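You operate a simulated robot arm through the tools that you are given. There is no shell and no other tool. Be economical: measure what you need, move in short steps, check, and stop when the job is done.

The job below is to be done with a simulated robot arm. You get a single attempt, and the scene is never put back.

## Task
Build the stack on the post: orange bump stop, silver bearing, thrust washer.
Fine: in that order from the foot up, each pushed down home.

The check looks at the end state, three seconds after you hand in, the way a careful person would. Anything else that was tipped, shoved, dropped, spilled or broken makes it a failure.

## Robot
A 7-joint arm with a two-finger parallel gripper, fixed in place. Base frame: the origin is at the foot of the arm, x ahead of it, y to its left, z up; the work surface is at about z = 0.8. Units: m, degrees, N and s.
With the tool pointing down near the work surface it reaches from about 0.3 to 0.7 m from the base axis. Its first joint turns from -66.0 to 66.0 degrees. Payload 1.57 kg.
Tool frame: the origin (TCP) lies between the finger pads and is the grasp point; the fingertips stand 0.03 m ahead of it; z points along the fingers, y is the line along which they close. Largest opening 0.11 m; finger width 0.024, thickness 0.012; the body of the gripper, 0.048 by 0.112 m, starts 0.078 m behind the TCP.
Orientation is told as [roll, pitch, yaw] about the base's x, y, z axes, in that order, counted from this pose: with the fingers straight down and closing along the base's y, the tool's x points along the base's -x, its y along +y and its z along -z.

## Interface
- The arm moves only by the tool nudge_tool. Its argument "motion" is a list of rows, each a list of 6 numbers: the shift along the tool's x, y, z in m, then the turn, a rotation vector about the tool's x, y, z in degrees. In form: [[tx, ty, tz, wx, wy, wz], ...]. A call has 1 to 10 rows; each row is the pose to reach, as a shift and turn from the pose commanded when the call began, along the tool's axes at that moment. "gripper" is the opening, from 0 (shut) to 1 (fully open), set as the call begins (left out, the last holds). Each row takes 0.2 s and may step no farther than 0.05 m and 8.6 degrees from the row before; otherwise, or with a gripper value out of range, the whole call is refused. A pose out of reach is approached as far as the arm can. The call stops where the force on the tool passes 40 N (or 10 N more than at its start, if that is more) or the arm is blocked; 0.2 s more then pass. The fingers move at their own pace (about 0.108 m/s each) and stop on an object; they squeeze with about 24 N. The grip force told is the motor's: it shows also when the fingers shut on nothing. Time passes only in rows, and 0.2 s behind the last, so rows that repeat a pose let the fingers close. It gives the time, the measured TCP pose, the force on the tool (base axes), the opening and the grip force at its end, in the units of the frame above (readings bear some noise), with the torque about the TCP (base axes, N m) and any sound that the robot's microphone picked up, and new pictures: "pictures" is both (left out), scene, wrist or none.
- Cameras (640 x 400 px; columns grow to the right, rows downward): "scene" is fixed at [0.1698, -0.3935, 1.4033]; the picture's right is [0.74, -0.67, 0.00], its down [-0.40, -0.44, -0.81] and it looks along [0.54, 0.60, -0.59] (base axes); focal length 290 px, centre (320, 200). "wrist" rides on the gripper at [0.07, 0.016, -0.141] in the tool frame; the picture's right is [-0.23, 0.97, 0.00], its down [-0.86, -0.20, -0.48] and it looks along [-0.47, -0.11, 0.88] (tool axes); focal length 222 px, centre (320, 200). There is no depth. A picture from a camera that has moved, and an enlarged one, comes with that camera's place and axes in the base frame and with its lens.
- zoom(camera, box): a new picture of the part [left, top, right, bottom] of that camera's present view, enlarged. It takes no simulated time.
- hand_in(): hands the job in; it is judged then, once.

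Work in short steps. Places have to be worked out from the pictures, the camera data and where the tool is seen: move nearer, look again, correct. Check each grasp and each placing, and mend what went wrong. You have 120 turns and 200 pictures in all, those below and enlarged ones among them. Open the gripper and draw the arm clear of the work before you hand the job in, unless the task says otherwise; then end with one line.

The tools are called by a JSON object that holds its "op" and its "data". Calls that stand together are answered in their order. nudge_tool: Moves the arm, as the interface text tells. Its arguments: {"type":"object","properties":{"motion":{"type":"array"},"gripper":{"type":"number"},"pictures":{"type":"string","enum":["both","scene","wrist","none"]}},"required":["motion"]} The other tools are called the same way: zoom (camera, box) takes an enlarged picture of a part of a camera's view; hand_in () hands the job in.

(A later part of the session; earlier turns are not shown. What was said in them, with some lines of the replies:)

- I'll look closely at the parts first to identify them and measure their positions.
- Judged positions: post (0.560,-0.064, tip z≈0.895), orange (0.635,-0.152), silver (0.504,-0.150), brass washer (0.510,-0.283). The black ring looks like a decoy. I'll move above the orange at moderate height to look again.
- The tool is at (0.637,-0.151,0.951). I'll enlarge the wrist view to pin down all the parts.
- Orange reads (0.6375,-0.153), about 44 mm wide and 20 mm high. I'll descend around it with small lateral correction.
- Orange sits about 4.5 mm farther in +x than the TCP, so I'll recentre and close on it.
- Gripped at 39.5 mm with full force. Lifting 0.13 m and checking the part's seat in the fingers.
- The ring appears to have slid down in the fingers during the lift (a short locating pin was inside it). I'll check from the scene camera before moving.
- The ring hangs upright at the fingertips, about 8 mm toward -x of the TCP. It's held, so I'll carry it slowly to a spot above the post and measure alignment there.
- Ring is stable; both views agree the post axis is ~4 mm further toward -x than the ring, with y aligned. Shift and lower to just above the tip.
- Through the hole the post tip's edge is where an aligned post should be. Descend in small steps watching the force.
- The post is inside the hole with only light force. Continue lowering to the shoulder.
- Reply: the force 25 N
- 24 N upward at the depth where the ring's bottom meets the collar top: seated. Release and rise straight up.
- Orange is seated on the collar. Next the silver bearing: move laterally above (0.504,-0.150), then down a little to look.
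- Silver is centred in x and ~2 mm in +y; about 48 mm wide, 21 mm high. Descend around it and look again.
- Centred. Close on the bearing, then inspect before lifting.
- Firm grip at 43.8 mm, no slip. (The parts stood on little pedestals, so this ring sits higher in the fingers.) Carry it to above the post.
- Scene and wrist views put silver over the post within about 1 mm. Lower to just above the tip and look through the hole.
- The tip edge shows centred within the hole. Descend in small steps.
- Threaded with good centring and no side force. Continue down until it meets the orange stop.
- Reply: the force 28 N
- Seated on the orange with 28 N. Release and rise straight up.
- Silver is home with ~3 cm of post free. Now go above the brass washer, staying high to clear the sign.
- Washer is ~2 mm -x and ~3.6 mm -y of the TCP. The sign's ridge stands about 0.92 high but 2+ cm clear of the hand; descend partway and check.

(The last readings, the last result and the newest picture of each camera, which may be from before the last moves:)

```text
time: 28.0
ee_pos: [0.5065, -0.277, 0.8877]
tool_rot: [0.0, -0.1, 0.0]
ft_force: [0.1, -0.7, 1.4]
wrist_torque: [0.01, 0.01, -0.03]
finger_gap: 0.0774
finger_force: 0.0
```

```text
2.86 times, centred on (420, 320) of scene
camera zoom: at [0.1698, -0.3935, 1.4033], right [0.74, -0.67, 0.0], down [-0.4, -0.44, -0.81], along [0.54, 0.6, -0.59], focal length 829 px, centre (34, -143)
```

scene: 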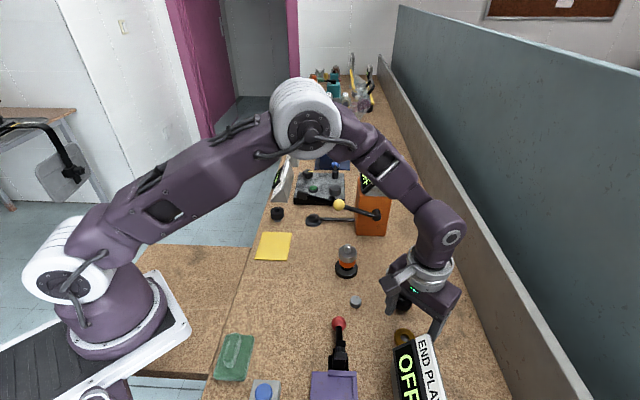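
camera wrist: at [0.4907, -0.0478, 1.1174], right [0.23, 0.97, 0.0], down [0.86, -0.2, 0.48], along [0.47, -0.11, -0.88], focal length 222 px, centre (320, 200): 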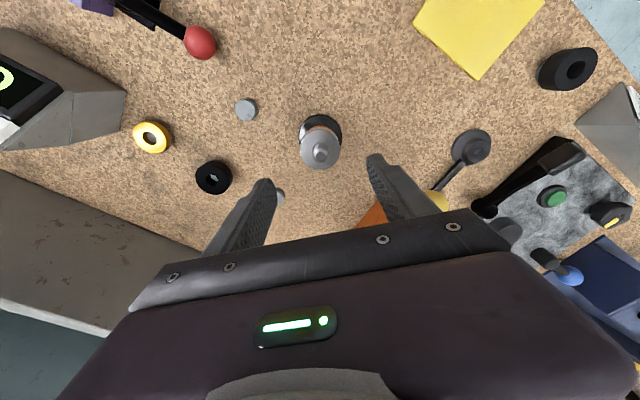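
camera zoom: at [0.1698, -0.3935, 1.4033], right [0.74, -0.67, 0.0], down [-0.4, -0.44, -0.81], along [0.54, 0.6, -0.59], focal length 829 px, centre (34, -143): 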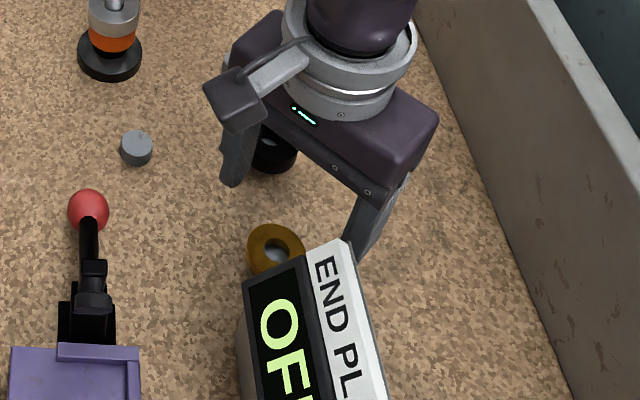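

Clear of the sign and centred within 3 mm. Descend the remaining ~5 cm with a small correction.

{"op": "nudge_tool", "data": {"motion": [[0.0025, -0.001, 0.02, 0, 0, 0], [0.0025, -0.001, 0.036, 0, 0, 0], [0.0025, -0.001, 0.05, 0, 0, 0], [0.0025, -0.001, 0.05, 0, 0, 0]], "pictures": "none"}}

{"op": "zoom", "data": {"camera": "wrist", "box": [220, 80, 420, 240]}}

{"op": "zoom", "data": {"camera": "scene", "box": [370, 290, 470, 380]}}

```text
time: 28.7
ee_pos: [0.5062, -0.2812, 0.8512]
tool_rot: [-0.3, -0.2, 0.0]
ft_force: [1.3, -0.4, 0.0]
wrist_torque: [0.0, 0.11, 0.1]
finger_gap: 0.077
finger_force: 0.1
stopped in row 3: the force on the tool passed its limit at 73 N (the readings are from after the stop); the commanded pose is now the measured one
```

```text
2.50 times, centred on (320, 160) of wrist
camera zoom: at [0.4368, -0.2637, 0.9933], right [0.23, 0.97, 0.0], down [0.85, -0.2, 0.48], along [0.47, -0.11, -0.88], focal length 555 px, centre (320, 300)
```

zoom: 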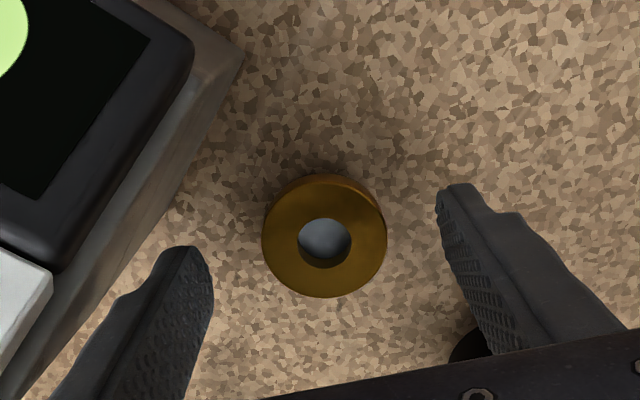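

```text
4.44 times, centred on (420, 335) of scene
camera zoom: at [0.1698, -0.3936, 1.4033], right [0.74, -0.67, 0.0], down [-0.4, -0.44, -0.81], along [0.54, 0.6, -0.59], focal length 1289 px, centre (-124, -400)
```

zoom: 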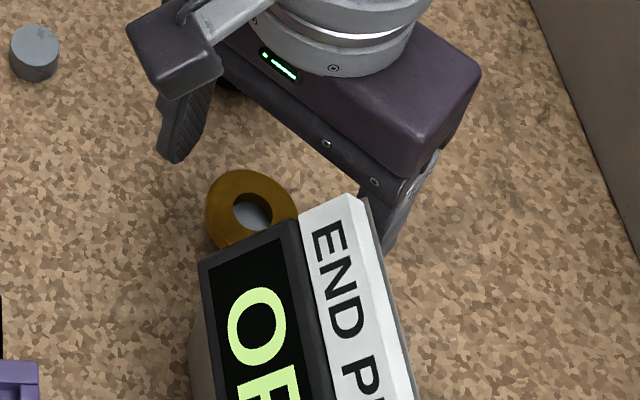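

An unexpected contact stopped the descent at z=0.851; force is now zero and the sign looks unmoved. I'll look at the full wrist view to find what touched.

{"op": "zoom", "data": {"camera": "wrist", "box": [0, 0, 640, 400]}}

{"op": "zoom", "data": {"camera": "wrist", "box": [120, 100, 280, 300]}}

```text
1.00 times, centred on (320, 200) of wrist (not enlarged: the box is as wide or as high as the picture)
camera zoom: at [0.4368, -0.2637, 0.9933], right [0.23, 0.97, 0.0], down [0.85, -0.2, 0.48], along [0.47, -0.11, -0.88], focal length 222 px, centre (320, 200)
```

zoom: 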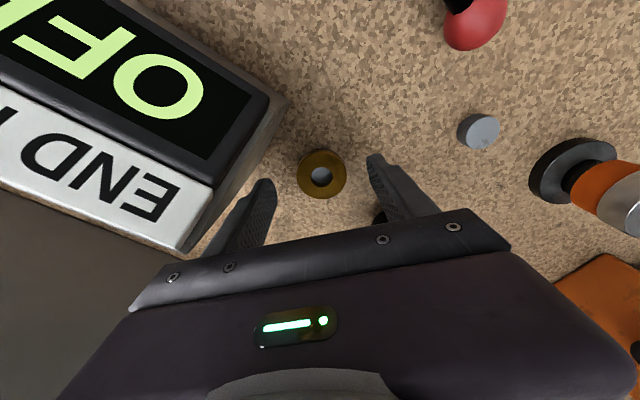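

```text
2.00 times, centred on (200, 200) of wrist
camera zoom: at [0.4368, -0.2637, 0.9933], right [0.23, 0.97, 0.0], down [0.85, -0.2, 0.48], along [0.47, -0.11, -0.88], focal length 444 px, centre (560, 200)
```

zoom: 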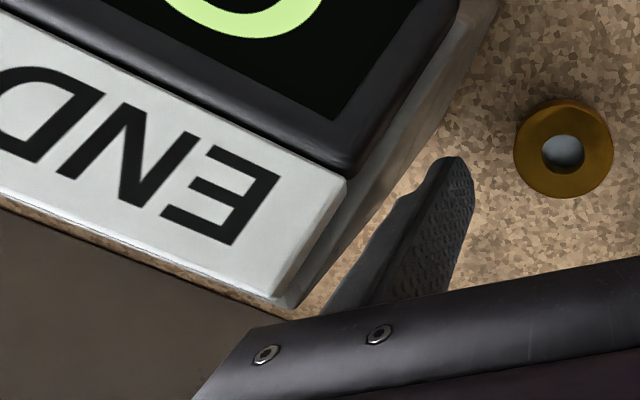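

The hand's lower corner touched the sign's top corner (≈(0.48,-0.325,0.93)). I'll rise, yaw 25° so the hand lies more parallel to the sign's end, and shift slightly away from it.

{"op": "nudge_tool", "data": {"motion": [[0, 0, -0.02, 0, 0, 0], [0, 0, -0.06, 0, 0, 0], [-0.002, 0.003, -0.06, 0, 0, -8.3], [-0.002, 0.003, -0.06, 0, 0, -16.6], [-0.002, 0.003, -0.06, 0, 0, -25], [-0.002, 0.003, -0.06, 0, 0, -25]], "gripper": 0.6, "pictures": "both"}}

{"op": "zoom", "data": {"camera": "wrist", "box": [200, 50, 440, 230]}}

```text
time: 30.1
ee_pos: [0.5068, -0.2762, 0.9126]
tool_rot: [-0.3, 0.0, 25.2]
ft_force: [-0.2, 0.2, -0.1]
wrist_torque: [-0.06, 0.01, 0.02]
finger_gap: 0.066
finger_force: 0.0
camera wrist: at [0.4373, -0.2906, 1.0541], right [-0.21, 0.98, 0.0], down [0.86, 0.18, 0.48], along [0.47, 0.1, -0.88], focal length 222 px, centre (320, 200)
```

scene: 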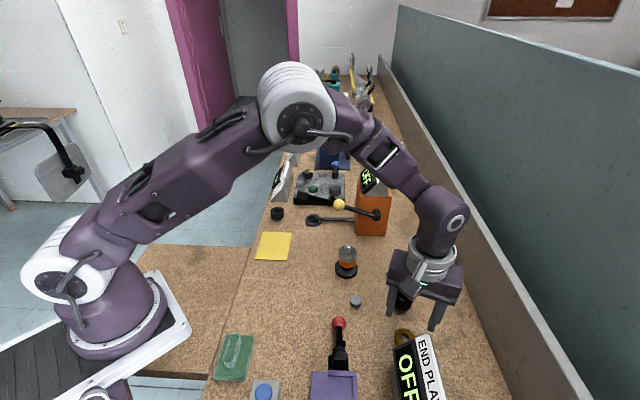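
wrist: 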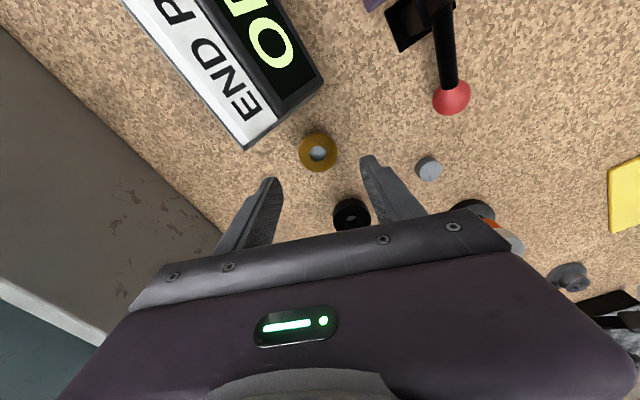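

```text
2.22 times, centred on (320, 140) of wrist
camera zoom: at [0.4373, -0.2906, 1.0541], right [-0.21, 0.98, 0.0], down [0.86, 0.18, 0.48], along [0.47, 0.1, -0.88], focal length 494 px, centre (320, 333)
```

zoom: 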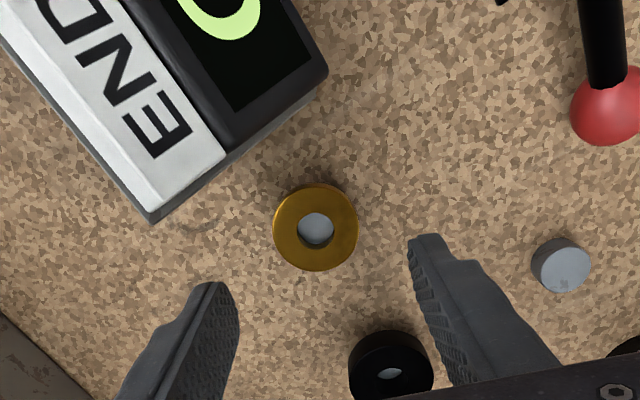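

Now the sign corner lies ~2 cm outside the hand's edge in the tool frame, and the washer is between the fingers. Descend to grasp height.

{"op": "nudge_tool", "data": {"motion": [[0, -0.002, 0.02, 0, 0, 0], [0, -0.002, 0.04, 0, 0, 0], [0, -0.002, 0.055, 0, 0, 0], [0, -0.002, 0.065, 0, 0, 0], [0, -0.002, 0.0745, 0, 0, 0], [0, -0.002, 0.0745, 0, 0, 0]], "pictures": "none"}}

{"op": "zoom", "data": {"camera": "wrist", "box": [200, 80, 440, 260]}}

```text
time: 31.5
ee_pos: [0.5078, -0.2796, 0.8371]
tool_rot: [-0.4, 0.0, 25.0]
ft_force: [0.1, 0.6, -0.2]
wrist_torque: [0.0, 0.02, -0.03]
finger_gap: 0.0662
finger_force: 0.1
```

```text
2.22 times, centred on (320, 170) of wrist
camera zoom: at [0.4385, -0.2933, 0.9782], right [-0.21, 0.98, 0.0], down [0.86, 0.18, 0.48], along [0.47, 0.09, -0.88], focal length 494 px, centre (320, 267)
```

zoom: 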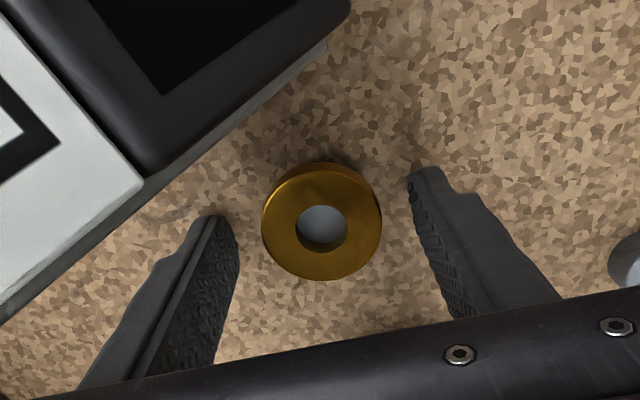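

Washer sits between the pads. Close and lift gently, then inspect.

{"op": "nudge_tool", "data": {"motion": [[0.001, 0.001, 0.0, 0, 0, 0], [0.001, 0.001, 0, 0, 0, 0], [0.001, 0.001, 0, 0, 0, 0], [0.001, 0.001, 0, 0, 0, 0]], "gripper": 0.15, "pictures": "none"}}

{"op": "nudge_tool", "data": {"motion": [[0, 0, -0.005, 0, 0, 0], [0, 0, -0.015, 0, 0, 0], [0, 0, -0.03, 0, 0, 0], [0, 0, -0.05, 0, 0, 0], [0, 0, -0.07, 0, 0, 0], [0, 0, -0.09, 0, 0, 0], [0, 0, -0.11, 0, 0, 0], [0, 0, -0.13, 0, 0, 0], [0, 0, -0.14, 0, 0, 0], [0, 0, -0.14, 0, 0, 0]], "pictures": "scene"}}

{"op": "zoom", "data": {"camera": "wrist", "box": [200, 80, 440, 260]}}

```text
time: 32.5
ee_pos: [0.508, -0.279, 0.8365]
tool_rot: [-0.3, 0.0, 25.0]
ft_force: [0.7, -0.1, 0.0]
wrist_torque: [-0.03, -0.01, -0.02]
finger_gap: 0.0404
finger_force: 23.8
```

```text
time: 34.7
ee_pos: [0.5087, -0.2798, 0.9761]
tool_rot: [-0.3, 0.0, 25.0]
ft_force: [-0.1, -0.9, 0.1]
wrist_torque: [0.02, -0.02, 0.04]
finger_gap: 0.0402
finger_force: 23.6
```

scene: 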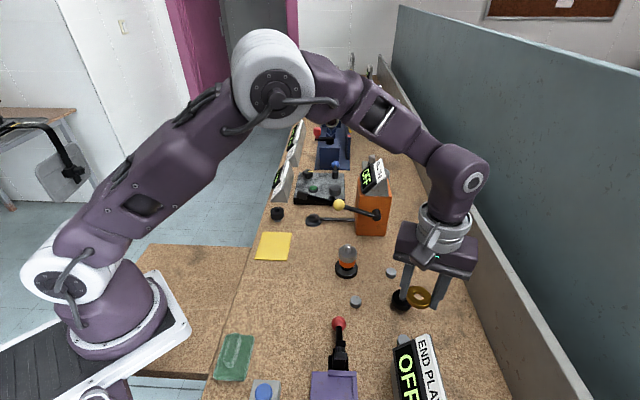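

```text
2.22 times, centred on (320, 170) of wrist
camera zoom: at [0.4382, -0.293, 1.1192], right [-0.2, 0.98, 0.0], down [0.86, 0.18, 0.48], along [0.47, 0.09, -0.88], focal length 494 px, centre (320, 267)
```

zoom: 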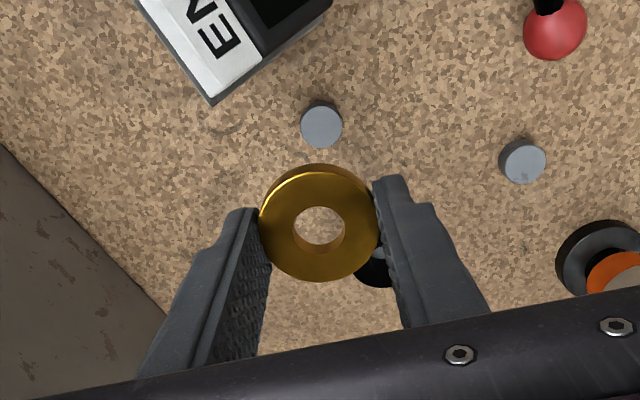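

Washer held firmly at 40.2 mm, and the sign is unmoved. Carry it to above the post while turning the yaw back to zero.

{"op": "nudge_tool", "data": {"motion": [[-0.0198, 0.0248, 0, 0, 0, 4], [-0.0397, 0.0497, 0, 0, 0, 8], [-0.0595, 0.0745, 0, 0, 0, 12], [-0.0794, 0.0994, 0, 0, 0, 16], [-0.0992, 0.1242, 0, 0, 0, 20], [-0.119, 0.149, 0, 0, 0, 23], [-0.1389, 0.1739, 0, 0, 0, 25], [-0.1389, 0.1739, 0, 0, 0, 25], [-0.1389, 0.1739, 0, 0, 0, 25]], "pictures": "none"}}

{"op": "zoom", "data": {"camera": "wrist", "box": [260, 120, 380, 210]}}

{"op": "zoom", "data": {"camera": "scene", "box": [320, 205, 380, 275]}}

```text
time: 36.7
ee_pos: [0.5604, -0.0619, 0.9748]
tool_rot: [-0.1, -0.2, 0.1]
ft_force: [0.0, 0.1, -0.3]
wrist_torque: [-0.03, 0.01, 0.0]
finger_gap: 0.0399
finger_force: 23.9
```

```text
4.44 times, centred on (320, 165) of wrist
camera zoom: at [0.4905, -0.0449, 1.1166], right [0.23, 0.97, 0.0], down [0.85, -0.2, 0.48], along [0.47, -0.11, -0.88], focal length 987 px, centre (320, 356)
```

zoom: 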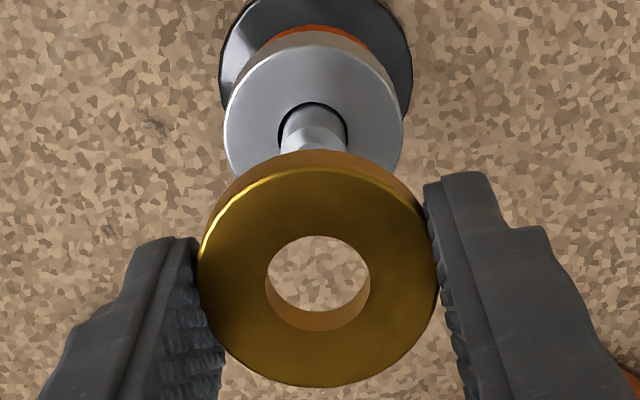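

```text
5.71 times, centred on (350, 240) of scene
camera zoom: at [0.1698, -0.3935, 1.4033], right [0.74, -0.67, 0.0], down [-0.4, -0.44, -0.81], along [0.54, 0.6, -0.59], focal length 1657 px, centre (149, -29)
```

zoom: 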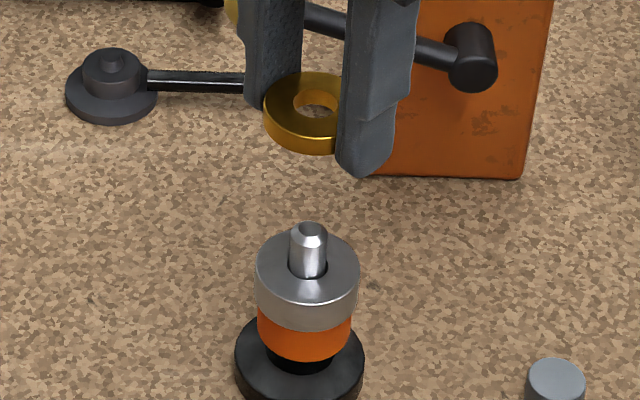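

The washer is ~1.5 mm too far +y; correct and lower to just above the tip for a look through the hole.

{"op": "nudge_tool", "data": {"motion": [[0, -0.0015, 0.018, 0, 0, 0], [0, -0.0015, 0.036, 0, 0, 0], [0, -0.0015, 0.048, 0, 0, 0], [0, -0.0015, 0.054, 0, 0, 0], [0, -0.0015, 0.054, 0, 0, 0]], "pictures": "none"}}

{"op": "zoom", "data": {"camera": "wrist", "box": [260, 120, 380, 210]}}

{"op": "zoom", "data": {"camera": "scene", "box": [320, 205, 380, 275]}}

```text
time: 37.9
ee_pos: [0.5601, -0.0632, 0.9223]
tool_rot: [-0.2, -0.1, -0.1]
ft_force: [0.4, 0.1, -1.5]
wrist_torque: [0.03, 0.01, -0.02]
finger_gap: 0.0404
finger_force: 23.8
```

```text
4.44 times, centred on (320, 165) of wrist
camera zoom: at [0.4903, -0.047, 1.0639], right [0.23, 0.97, 0.0], down [0.85, -0.2, 0.48], along [0.47, -0.11, -0.88], focal length 987 px, centre (320, 356)
```

zoom: 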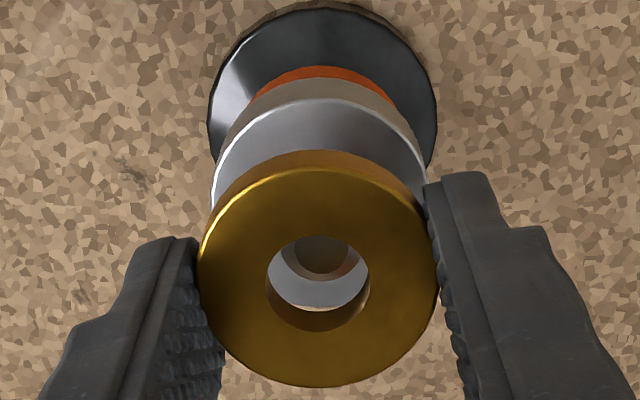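

```text
5.71 times, centred on (350, 240) of scene
camera zoom: at [0.1698, -0.3935, 1.4033], right [0.74, -0.67, 0.0], down [-0.4, -0.44, -0.81], along [0.54, 0.6, -0.59], focal length 1657 px, centre (149, -29)
```

zoom: 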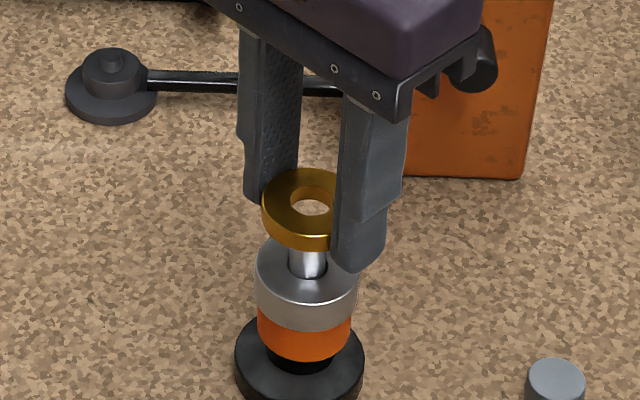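

Tip is visible in the hole, offset ~1–1.5 mm in +x and 0.5 mm in +y; correct and descend gently.

{"op": "nudge_tool", "data": {"motion": [[-0.0012, 0.0005, 0.003, 0, 0, 0], [-0.0012, 0.0005, 0.008, 0, 0, 0], [-0.0012, 0.0005, 0.013, 0, 0, 0], [-0.0012, 0.0005, 0.018, 0, 0, 0]], "pictures": "none"}}

{"op": "zoom", "data": {"camera": "wrist", "box": [260, 120, 380, 210]}}

{"op": "zoom", "data": {"camera": "scene", "box": [320, 205, 380, 275]}}

```text
time: 38.9
ee_pos: [0.5611, -0.063, 0.9038]
tool_rot: [-0.2, -0.2, 0.0]
ft_force: [0.4, -0.5, -1.5]
wrist_torque: [0.03, -0.03, -0.03]
finger_gap: 0.0401
finger_force: 23.5
```

```text
4.44 times, centred on (320, 165) of wrist
camera zoom: at [0.4918, -0.0469, 1.0461], right [0.23, 0.97, 0.0], down [0.85, -0.2, 0.48], along [0.47, -0.11, -0.88], focal length 987 px, centre (320, 356)
```

zoom: 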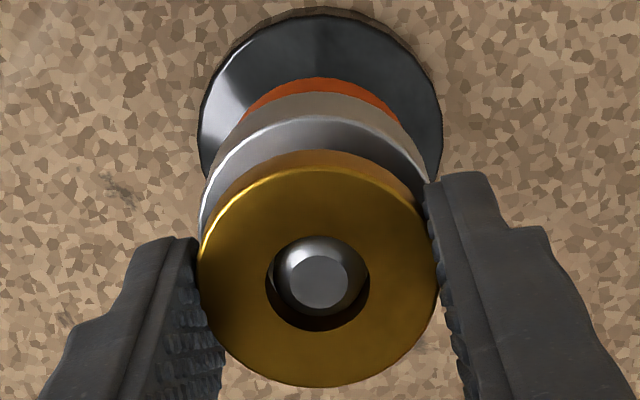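

```text
5.71 times, centred on (350, 240) of scene
camera zoom: at [0.1698, -0.3935, 1.4033], right [0.74, -0.67, 0.0], down [-0.4, -0.44, -0.81], along [0.54, 0.6, -0.59], focal length 1657 px, centre (149, -29)
```

zoom: 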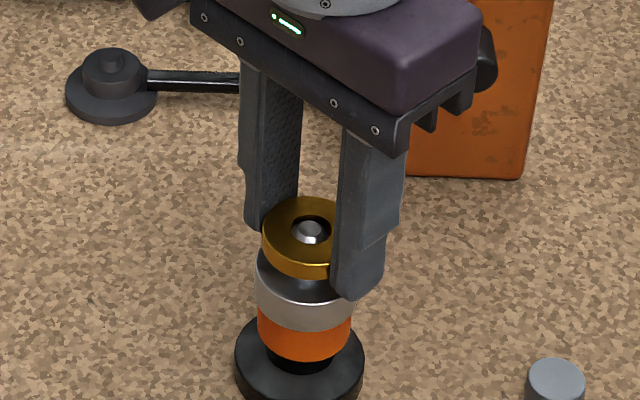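

The washer is on the post tip, and the fingertips are just above the wider bearing, so they can't go lower. Release here and let it drop along the post, then press it down from above.

{"op": "nudge_tool", "data": {"motion": [[0, 0, 0, 0, 0, 0], [0, 0, 0, 0, 0, 0], [0, 0, 0, 0, 0, 0]], "gripper": 0.6, "pictures": "none"}}

{"op": "zoom", "data": {"camera": "scene", "box": [320, 205, 380, 275]}}

{"op": "zoom", "data": {"camera": "wrist", "box": [260, 120, 380, 210]}}

```text
time: 39.7
ee_pos: [0.5608, -0.064, 0.9045]
tool_rot: [-0.2, -0.2, -0.1]
ft_force: [-0.5, -0.8, -0.1]
wrist_torque: [0.0, -0.02, -0.02]
finger_gap: 0.0659
finger_force: 0.0
```

```text
5.71 times, centred on (350, 240) of scene
camera zoom: at [0.1698, -0.3935, 1.4033], right [0.74, -0.67, 0.0], down [-0.4, -0.44, -0.81], along [0.54, 0.6, -0.59], focal length 1657 px, centre (149, -29)
```

zoom: 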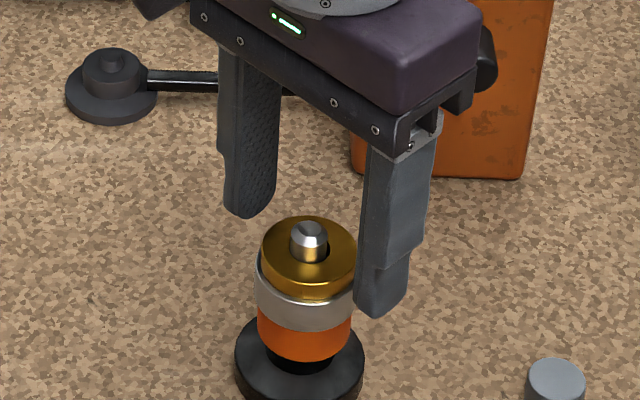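

```text
4.44 times, centred on (320, 165) of wrist
camera zoom: at [0.4918, -0.0469, 1.0462], right [0.23, 0.97, 0.0], down [0.85, -0.2, 0.48], along [0.47, -0.11, -0.88], focal length 987 px, centre (320, 356)
```

zoom: 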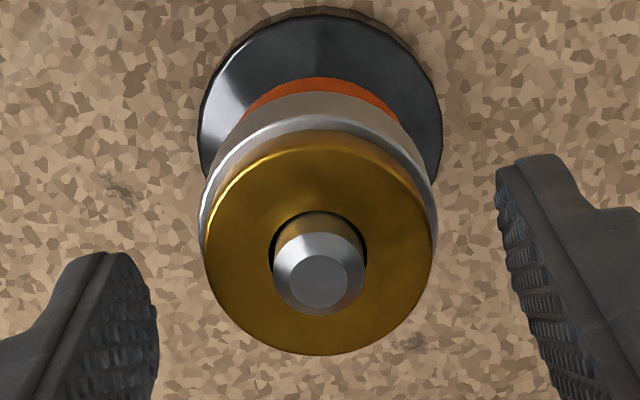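

It dropped flat onto the bearing. To make sure it's home, rise, narrow the fingers to straddle the post, and press lightly on the washer.

{"op": "nudge_tool", "data": {"motion": [[0, 0, -0.02, 0, 0, 0], [0.0038, 0.0003, -0.035, 0, 0, 0], [0.0038, 0.0003, -0.035, 0, 0, 0]], "pictures": "none"}}

{"op": "nudge_tool", "data": {"motion": [[0, 0, 0, 0, 0, 0], [0, 0, 0, 0, 0, 0], [0, 0, 0, 0, 0, 0]], "gripper": 0.2, "pictures": "none"}}

{"op": "zoom", "data": {"camera": "wrist", "box": [260, 120, 380, 210]}}

{"op": "zoom", "data": {"camera": "scene", "box": [320, 205, 380, 275]}}

```text
time: 40.5
ee_pos: [0.5574, -0.0625, 0.9391]
tool_rot: [-0.2, -0.2, 0.0]
ft_force: [-0.6, 0.7, 0.3]
wrist_torque: [-0.04, 0.03, 0.05]
finger_gap: 0.0659
finger_force: 0.1
```

```text
time: 41.3
ee_pos: [0.5572, -0.0616, 0.9389]
tool_rot: [-0.1, -0.2, 0.0]
ft_force: [-0.5, 0.7, 0.4]
wrist_torque: [-0.02, 0.0, 0.03]
finger_gap: 0.0219
finger_force: 0.1
```

```text
4.44 times, centred on (320, 165) of wrist
camera zoom: at [0.488, -0.0456, 1.081], right [0.23, 0.97, 0.0], down [0.85, -0.2, 0.48], along [0.47, -0.11, -0.88], focal length 987 px, centre (320, 356)
```

zoom: 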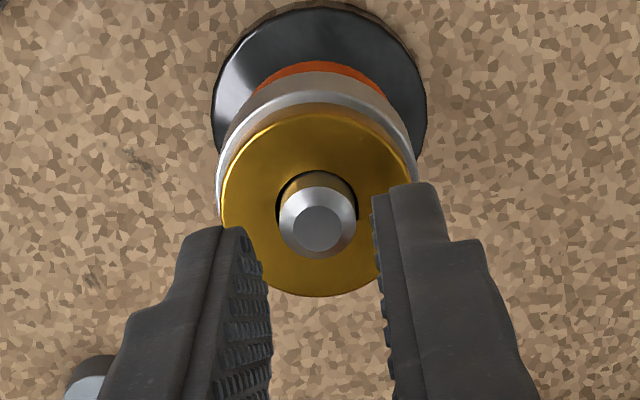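

```text
5.71 times, centred on (350, 240) of scene
camera zoom: at [0.1698, -0.3935, 1.4033], right [0.74, -0.67, 0.0], down [-0.4, -0.44, -0.81], along [0.54, 0.6, -0.59], focal length 1657 px, centre (149, -29)
```

zoom: 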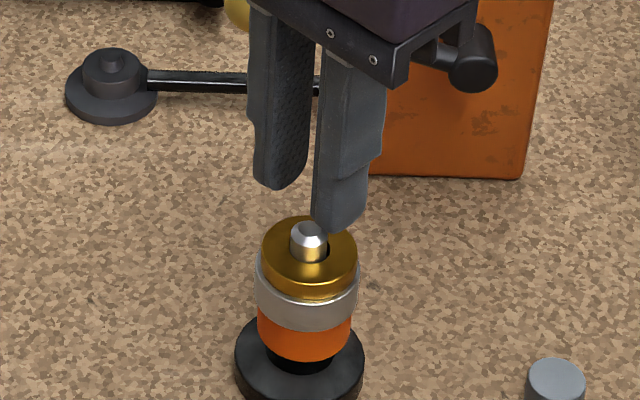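

The post is centred between the fingers. Press down until light contact force.

{"op": "nudge_tool", "data": {"motion": [[0, -0.0008, 0.008, 0, 0, 0], [0, -0.0008, 0.016, 0, 0, 0], [0, -0.0008, 0.022, 0, 0, 0], [0, -0.0008, 0.025, 0, 0, 0], [0, -0.0008, 0.027, 0, 0, 0], [0, -0.0008, 0.029, 0, 0, 0]], "pictures": "none"}}

{"op": "zoom", "data": {"camera": "scene", "box": [320, 205, 380, 275]}}

```text
time: 42.7
ee_pos: [0.5565, -0.0643, 0.9103]
tool_rot: [-0.1, -0.3, -0.1]
ft_force: [0.0, 0.5, 0.2]
wrist_torque: [0.03, 0.02, -0.02]
finger_gap: 0.022
finger_force: 0.0
```

```text
5.71 times, centred on (350, 240) of scene
camera zoom: at [0.1698, -0.3935, 1.4033], right [0.74, -0.67, 0.0], down [-0.4, -0.44, -0.81], along [0.54, 0.6, -0.59], focal length 1657 px, centre (149, -29)
```

zoom: 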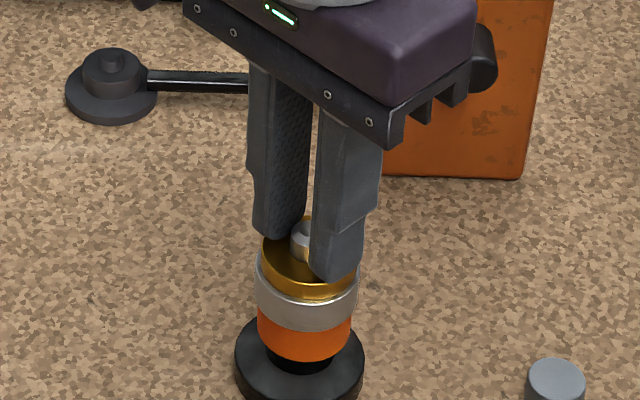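

No contact yet; go down a few more millimetres.

{"op": "nudge_tool", "data": {"motion": [[0, 0, 0.001, 0, 0, 0], [0, 0, 0.002, 0, 0, 0], [0, 0, 0.003, 0, 0, 0], [0, 0, 0.004, 0, 0, 0]], "pictures": "none"}}

```text
time: 43.6
ee_pos: [0.557, -0.064, 0.9089]
tool_rot: [-0.3, -0.2, -0.1]
ft_force: [-3.5, 1.6, 10.5]
wrist_torque: [0.11, 0.22, -0.04]
finger_gap: 0.0224
finger_force: 0.1
stopped in row 4: the force on the tool passed its limit at 44 N (the readings are from after the stop); the commanded pose is now the measured one
```

Pressed with 44 N with no further travel: home. Rise straight up and clear, then inspect.

{"op": "nudge_tool", "data": {"motion": [[0, 0, -0.02, 0, 0, 0], [0, 0, -0.06, 0, 0, 0], [0, 0, -0.105, 0, 0, 0], [0.03, 0, -0.14, 0, 0, 0], [0.07, 0, -0.16, 0, 0, 0], [0.11, 0, -0.18, 0, 0, 0], [0.11, 0, -0.18, 0, 0, 0]], "pictures": "both"}}

{"op": "nudge_tool", "data": {"motion": [[0, 0, 0, 0, 0, 0], [0, 0, 0, 0, 0, 0], [0, 0, 0, 0, 0, 0]], "gripper": 1, "pictures": "none"}}

{"op": "zoom", "data": {"camera": "scene", "box": [320, 205, 380, 275]}}

{"op": "zoom", "data": {"camera": "scene", "box": [360, 280, 480, 400]}}

```text
time: 45.2
ee_pos: [0.4478, -0.0636, 1.0875]
tool_rot: [-0.3, -0.2, -0.1]
ft_force: [-0.1, 0.4, 0.3]
wrist_torque: [-0.01, 0.01, 0.0]
finger_gap: 0.0221
finger_force: 0.0
camera wrist: at [0.3775, -0.0462, 1.2291], right [0.23, 0.97, 0.0], down [0.85, -0.2, 0.48], along [0.47, -0.11, -0.88], focal length 222 px, centre (320, 200)
```

scene: 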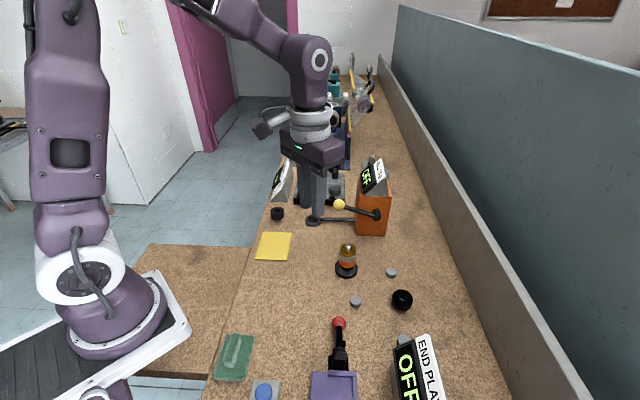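
wrist: 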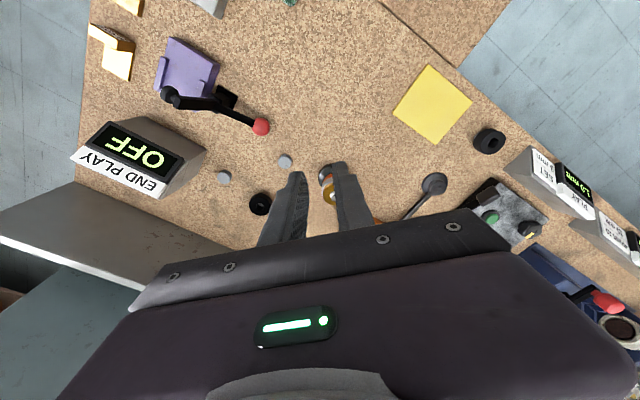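

```text
time: 46.0
ee_pos: [0.4465, -0.0623, 1.0873]
tool_rot: [-0.3, -0.2, 0.1]
ft_force: [-0.2, 0.4, 0.0]
wrist_torque: [-0.03, 0.0, 0.01]
finger_gap: 0.1099
finger_force: 0.0
```

```text
5.71 times, centred on (350, 240) of scene
camera zoom: at [0.1698, -0.3935, 1.4033], right [0.74, -0.67, 0.0], down [-0.4, -0.44, -0.81], along [0.54, 0.6, -0.59], focal length 1657 px, centre (149, -29)
```

zoom: 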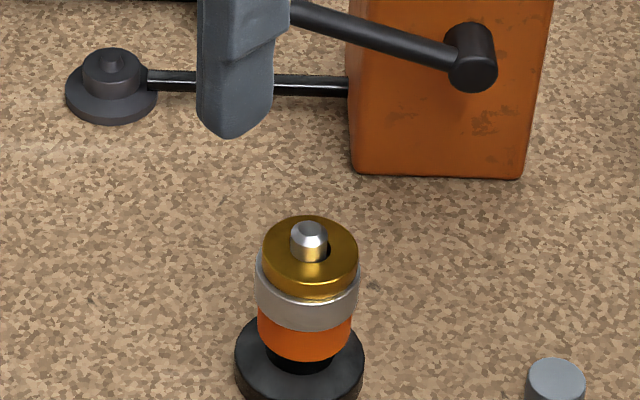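

```text
3.33 times, centred on (420, 340) of scene
camera zoom: at [0.1698, -0.3935, 1.4033], right [0.74, -0.67, 0.0], down [-0.4, -0.44, -0.81], along [0.54, 0.6, -0.59], focal length 967 px, centre (-13, -267)
```

zoom: 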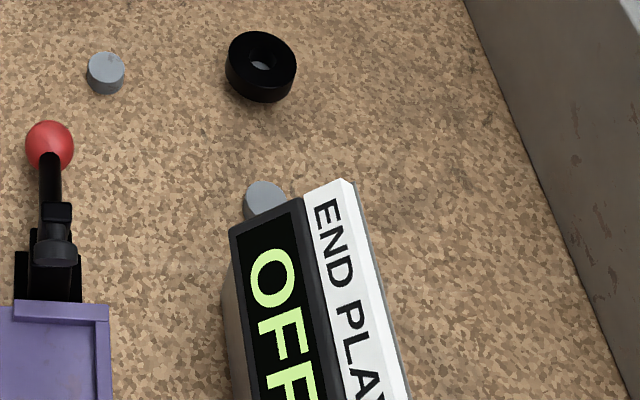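

The stack is orange, silver, brass, all flush and home. The sign and the other objects are unmoved, and the arm is clear with the gripper open.

{"op": "hand_in", "data": {}}

```text
The job is handed in.
```

I built the stack on the post and handed it in: orange bump stop at the foot, then the silver bearing, then the thrust washer. I took the brass ring to be the washer. Each part was pressed home. On one descent the gripper bumped the "END PLAY" sign at 73 N, but the later pictures show no sign that it moved.
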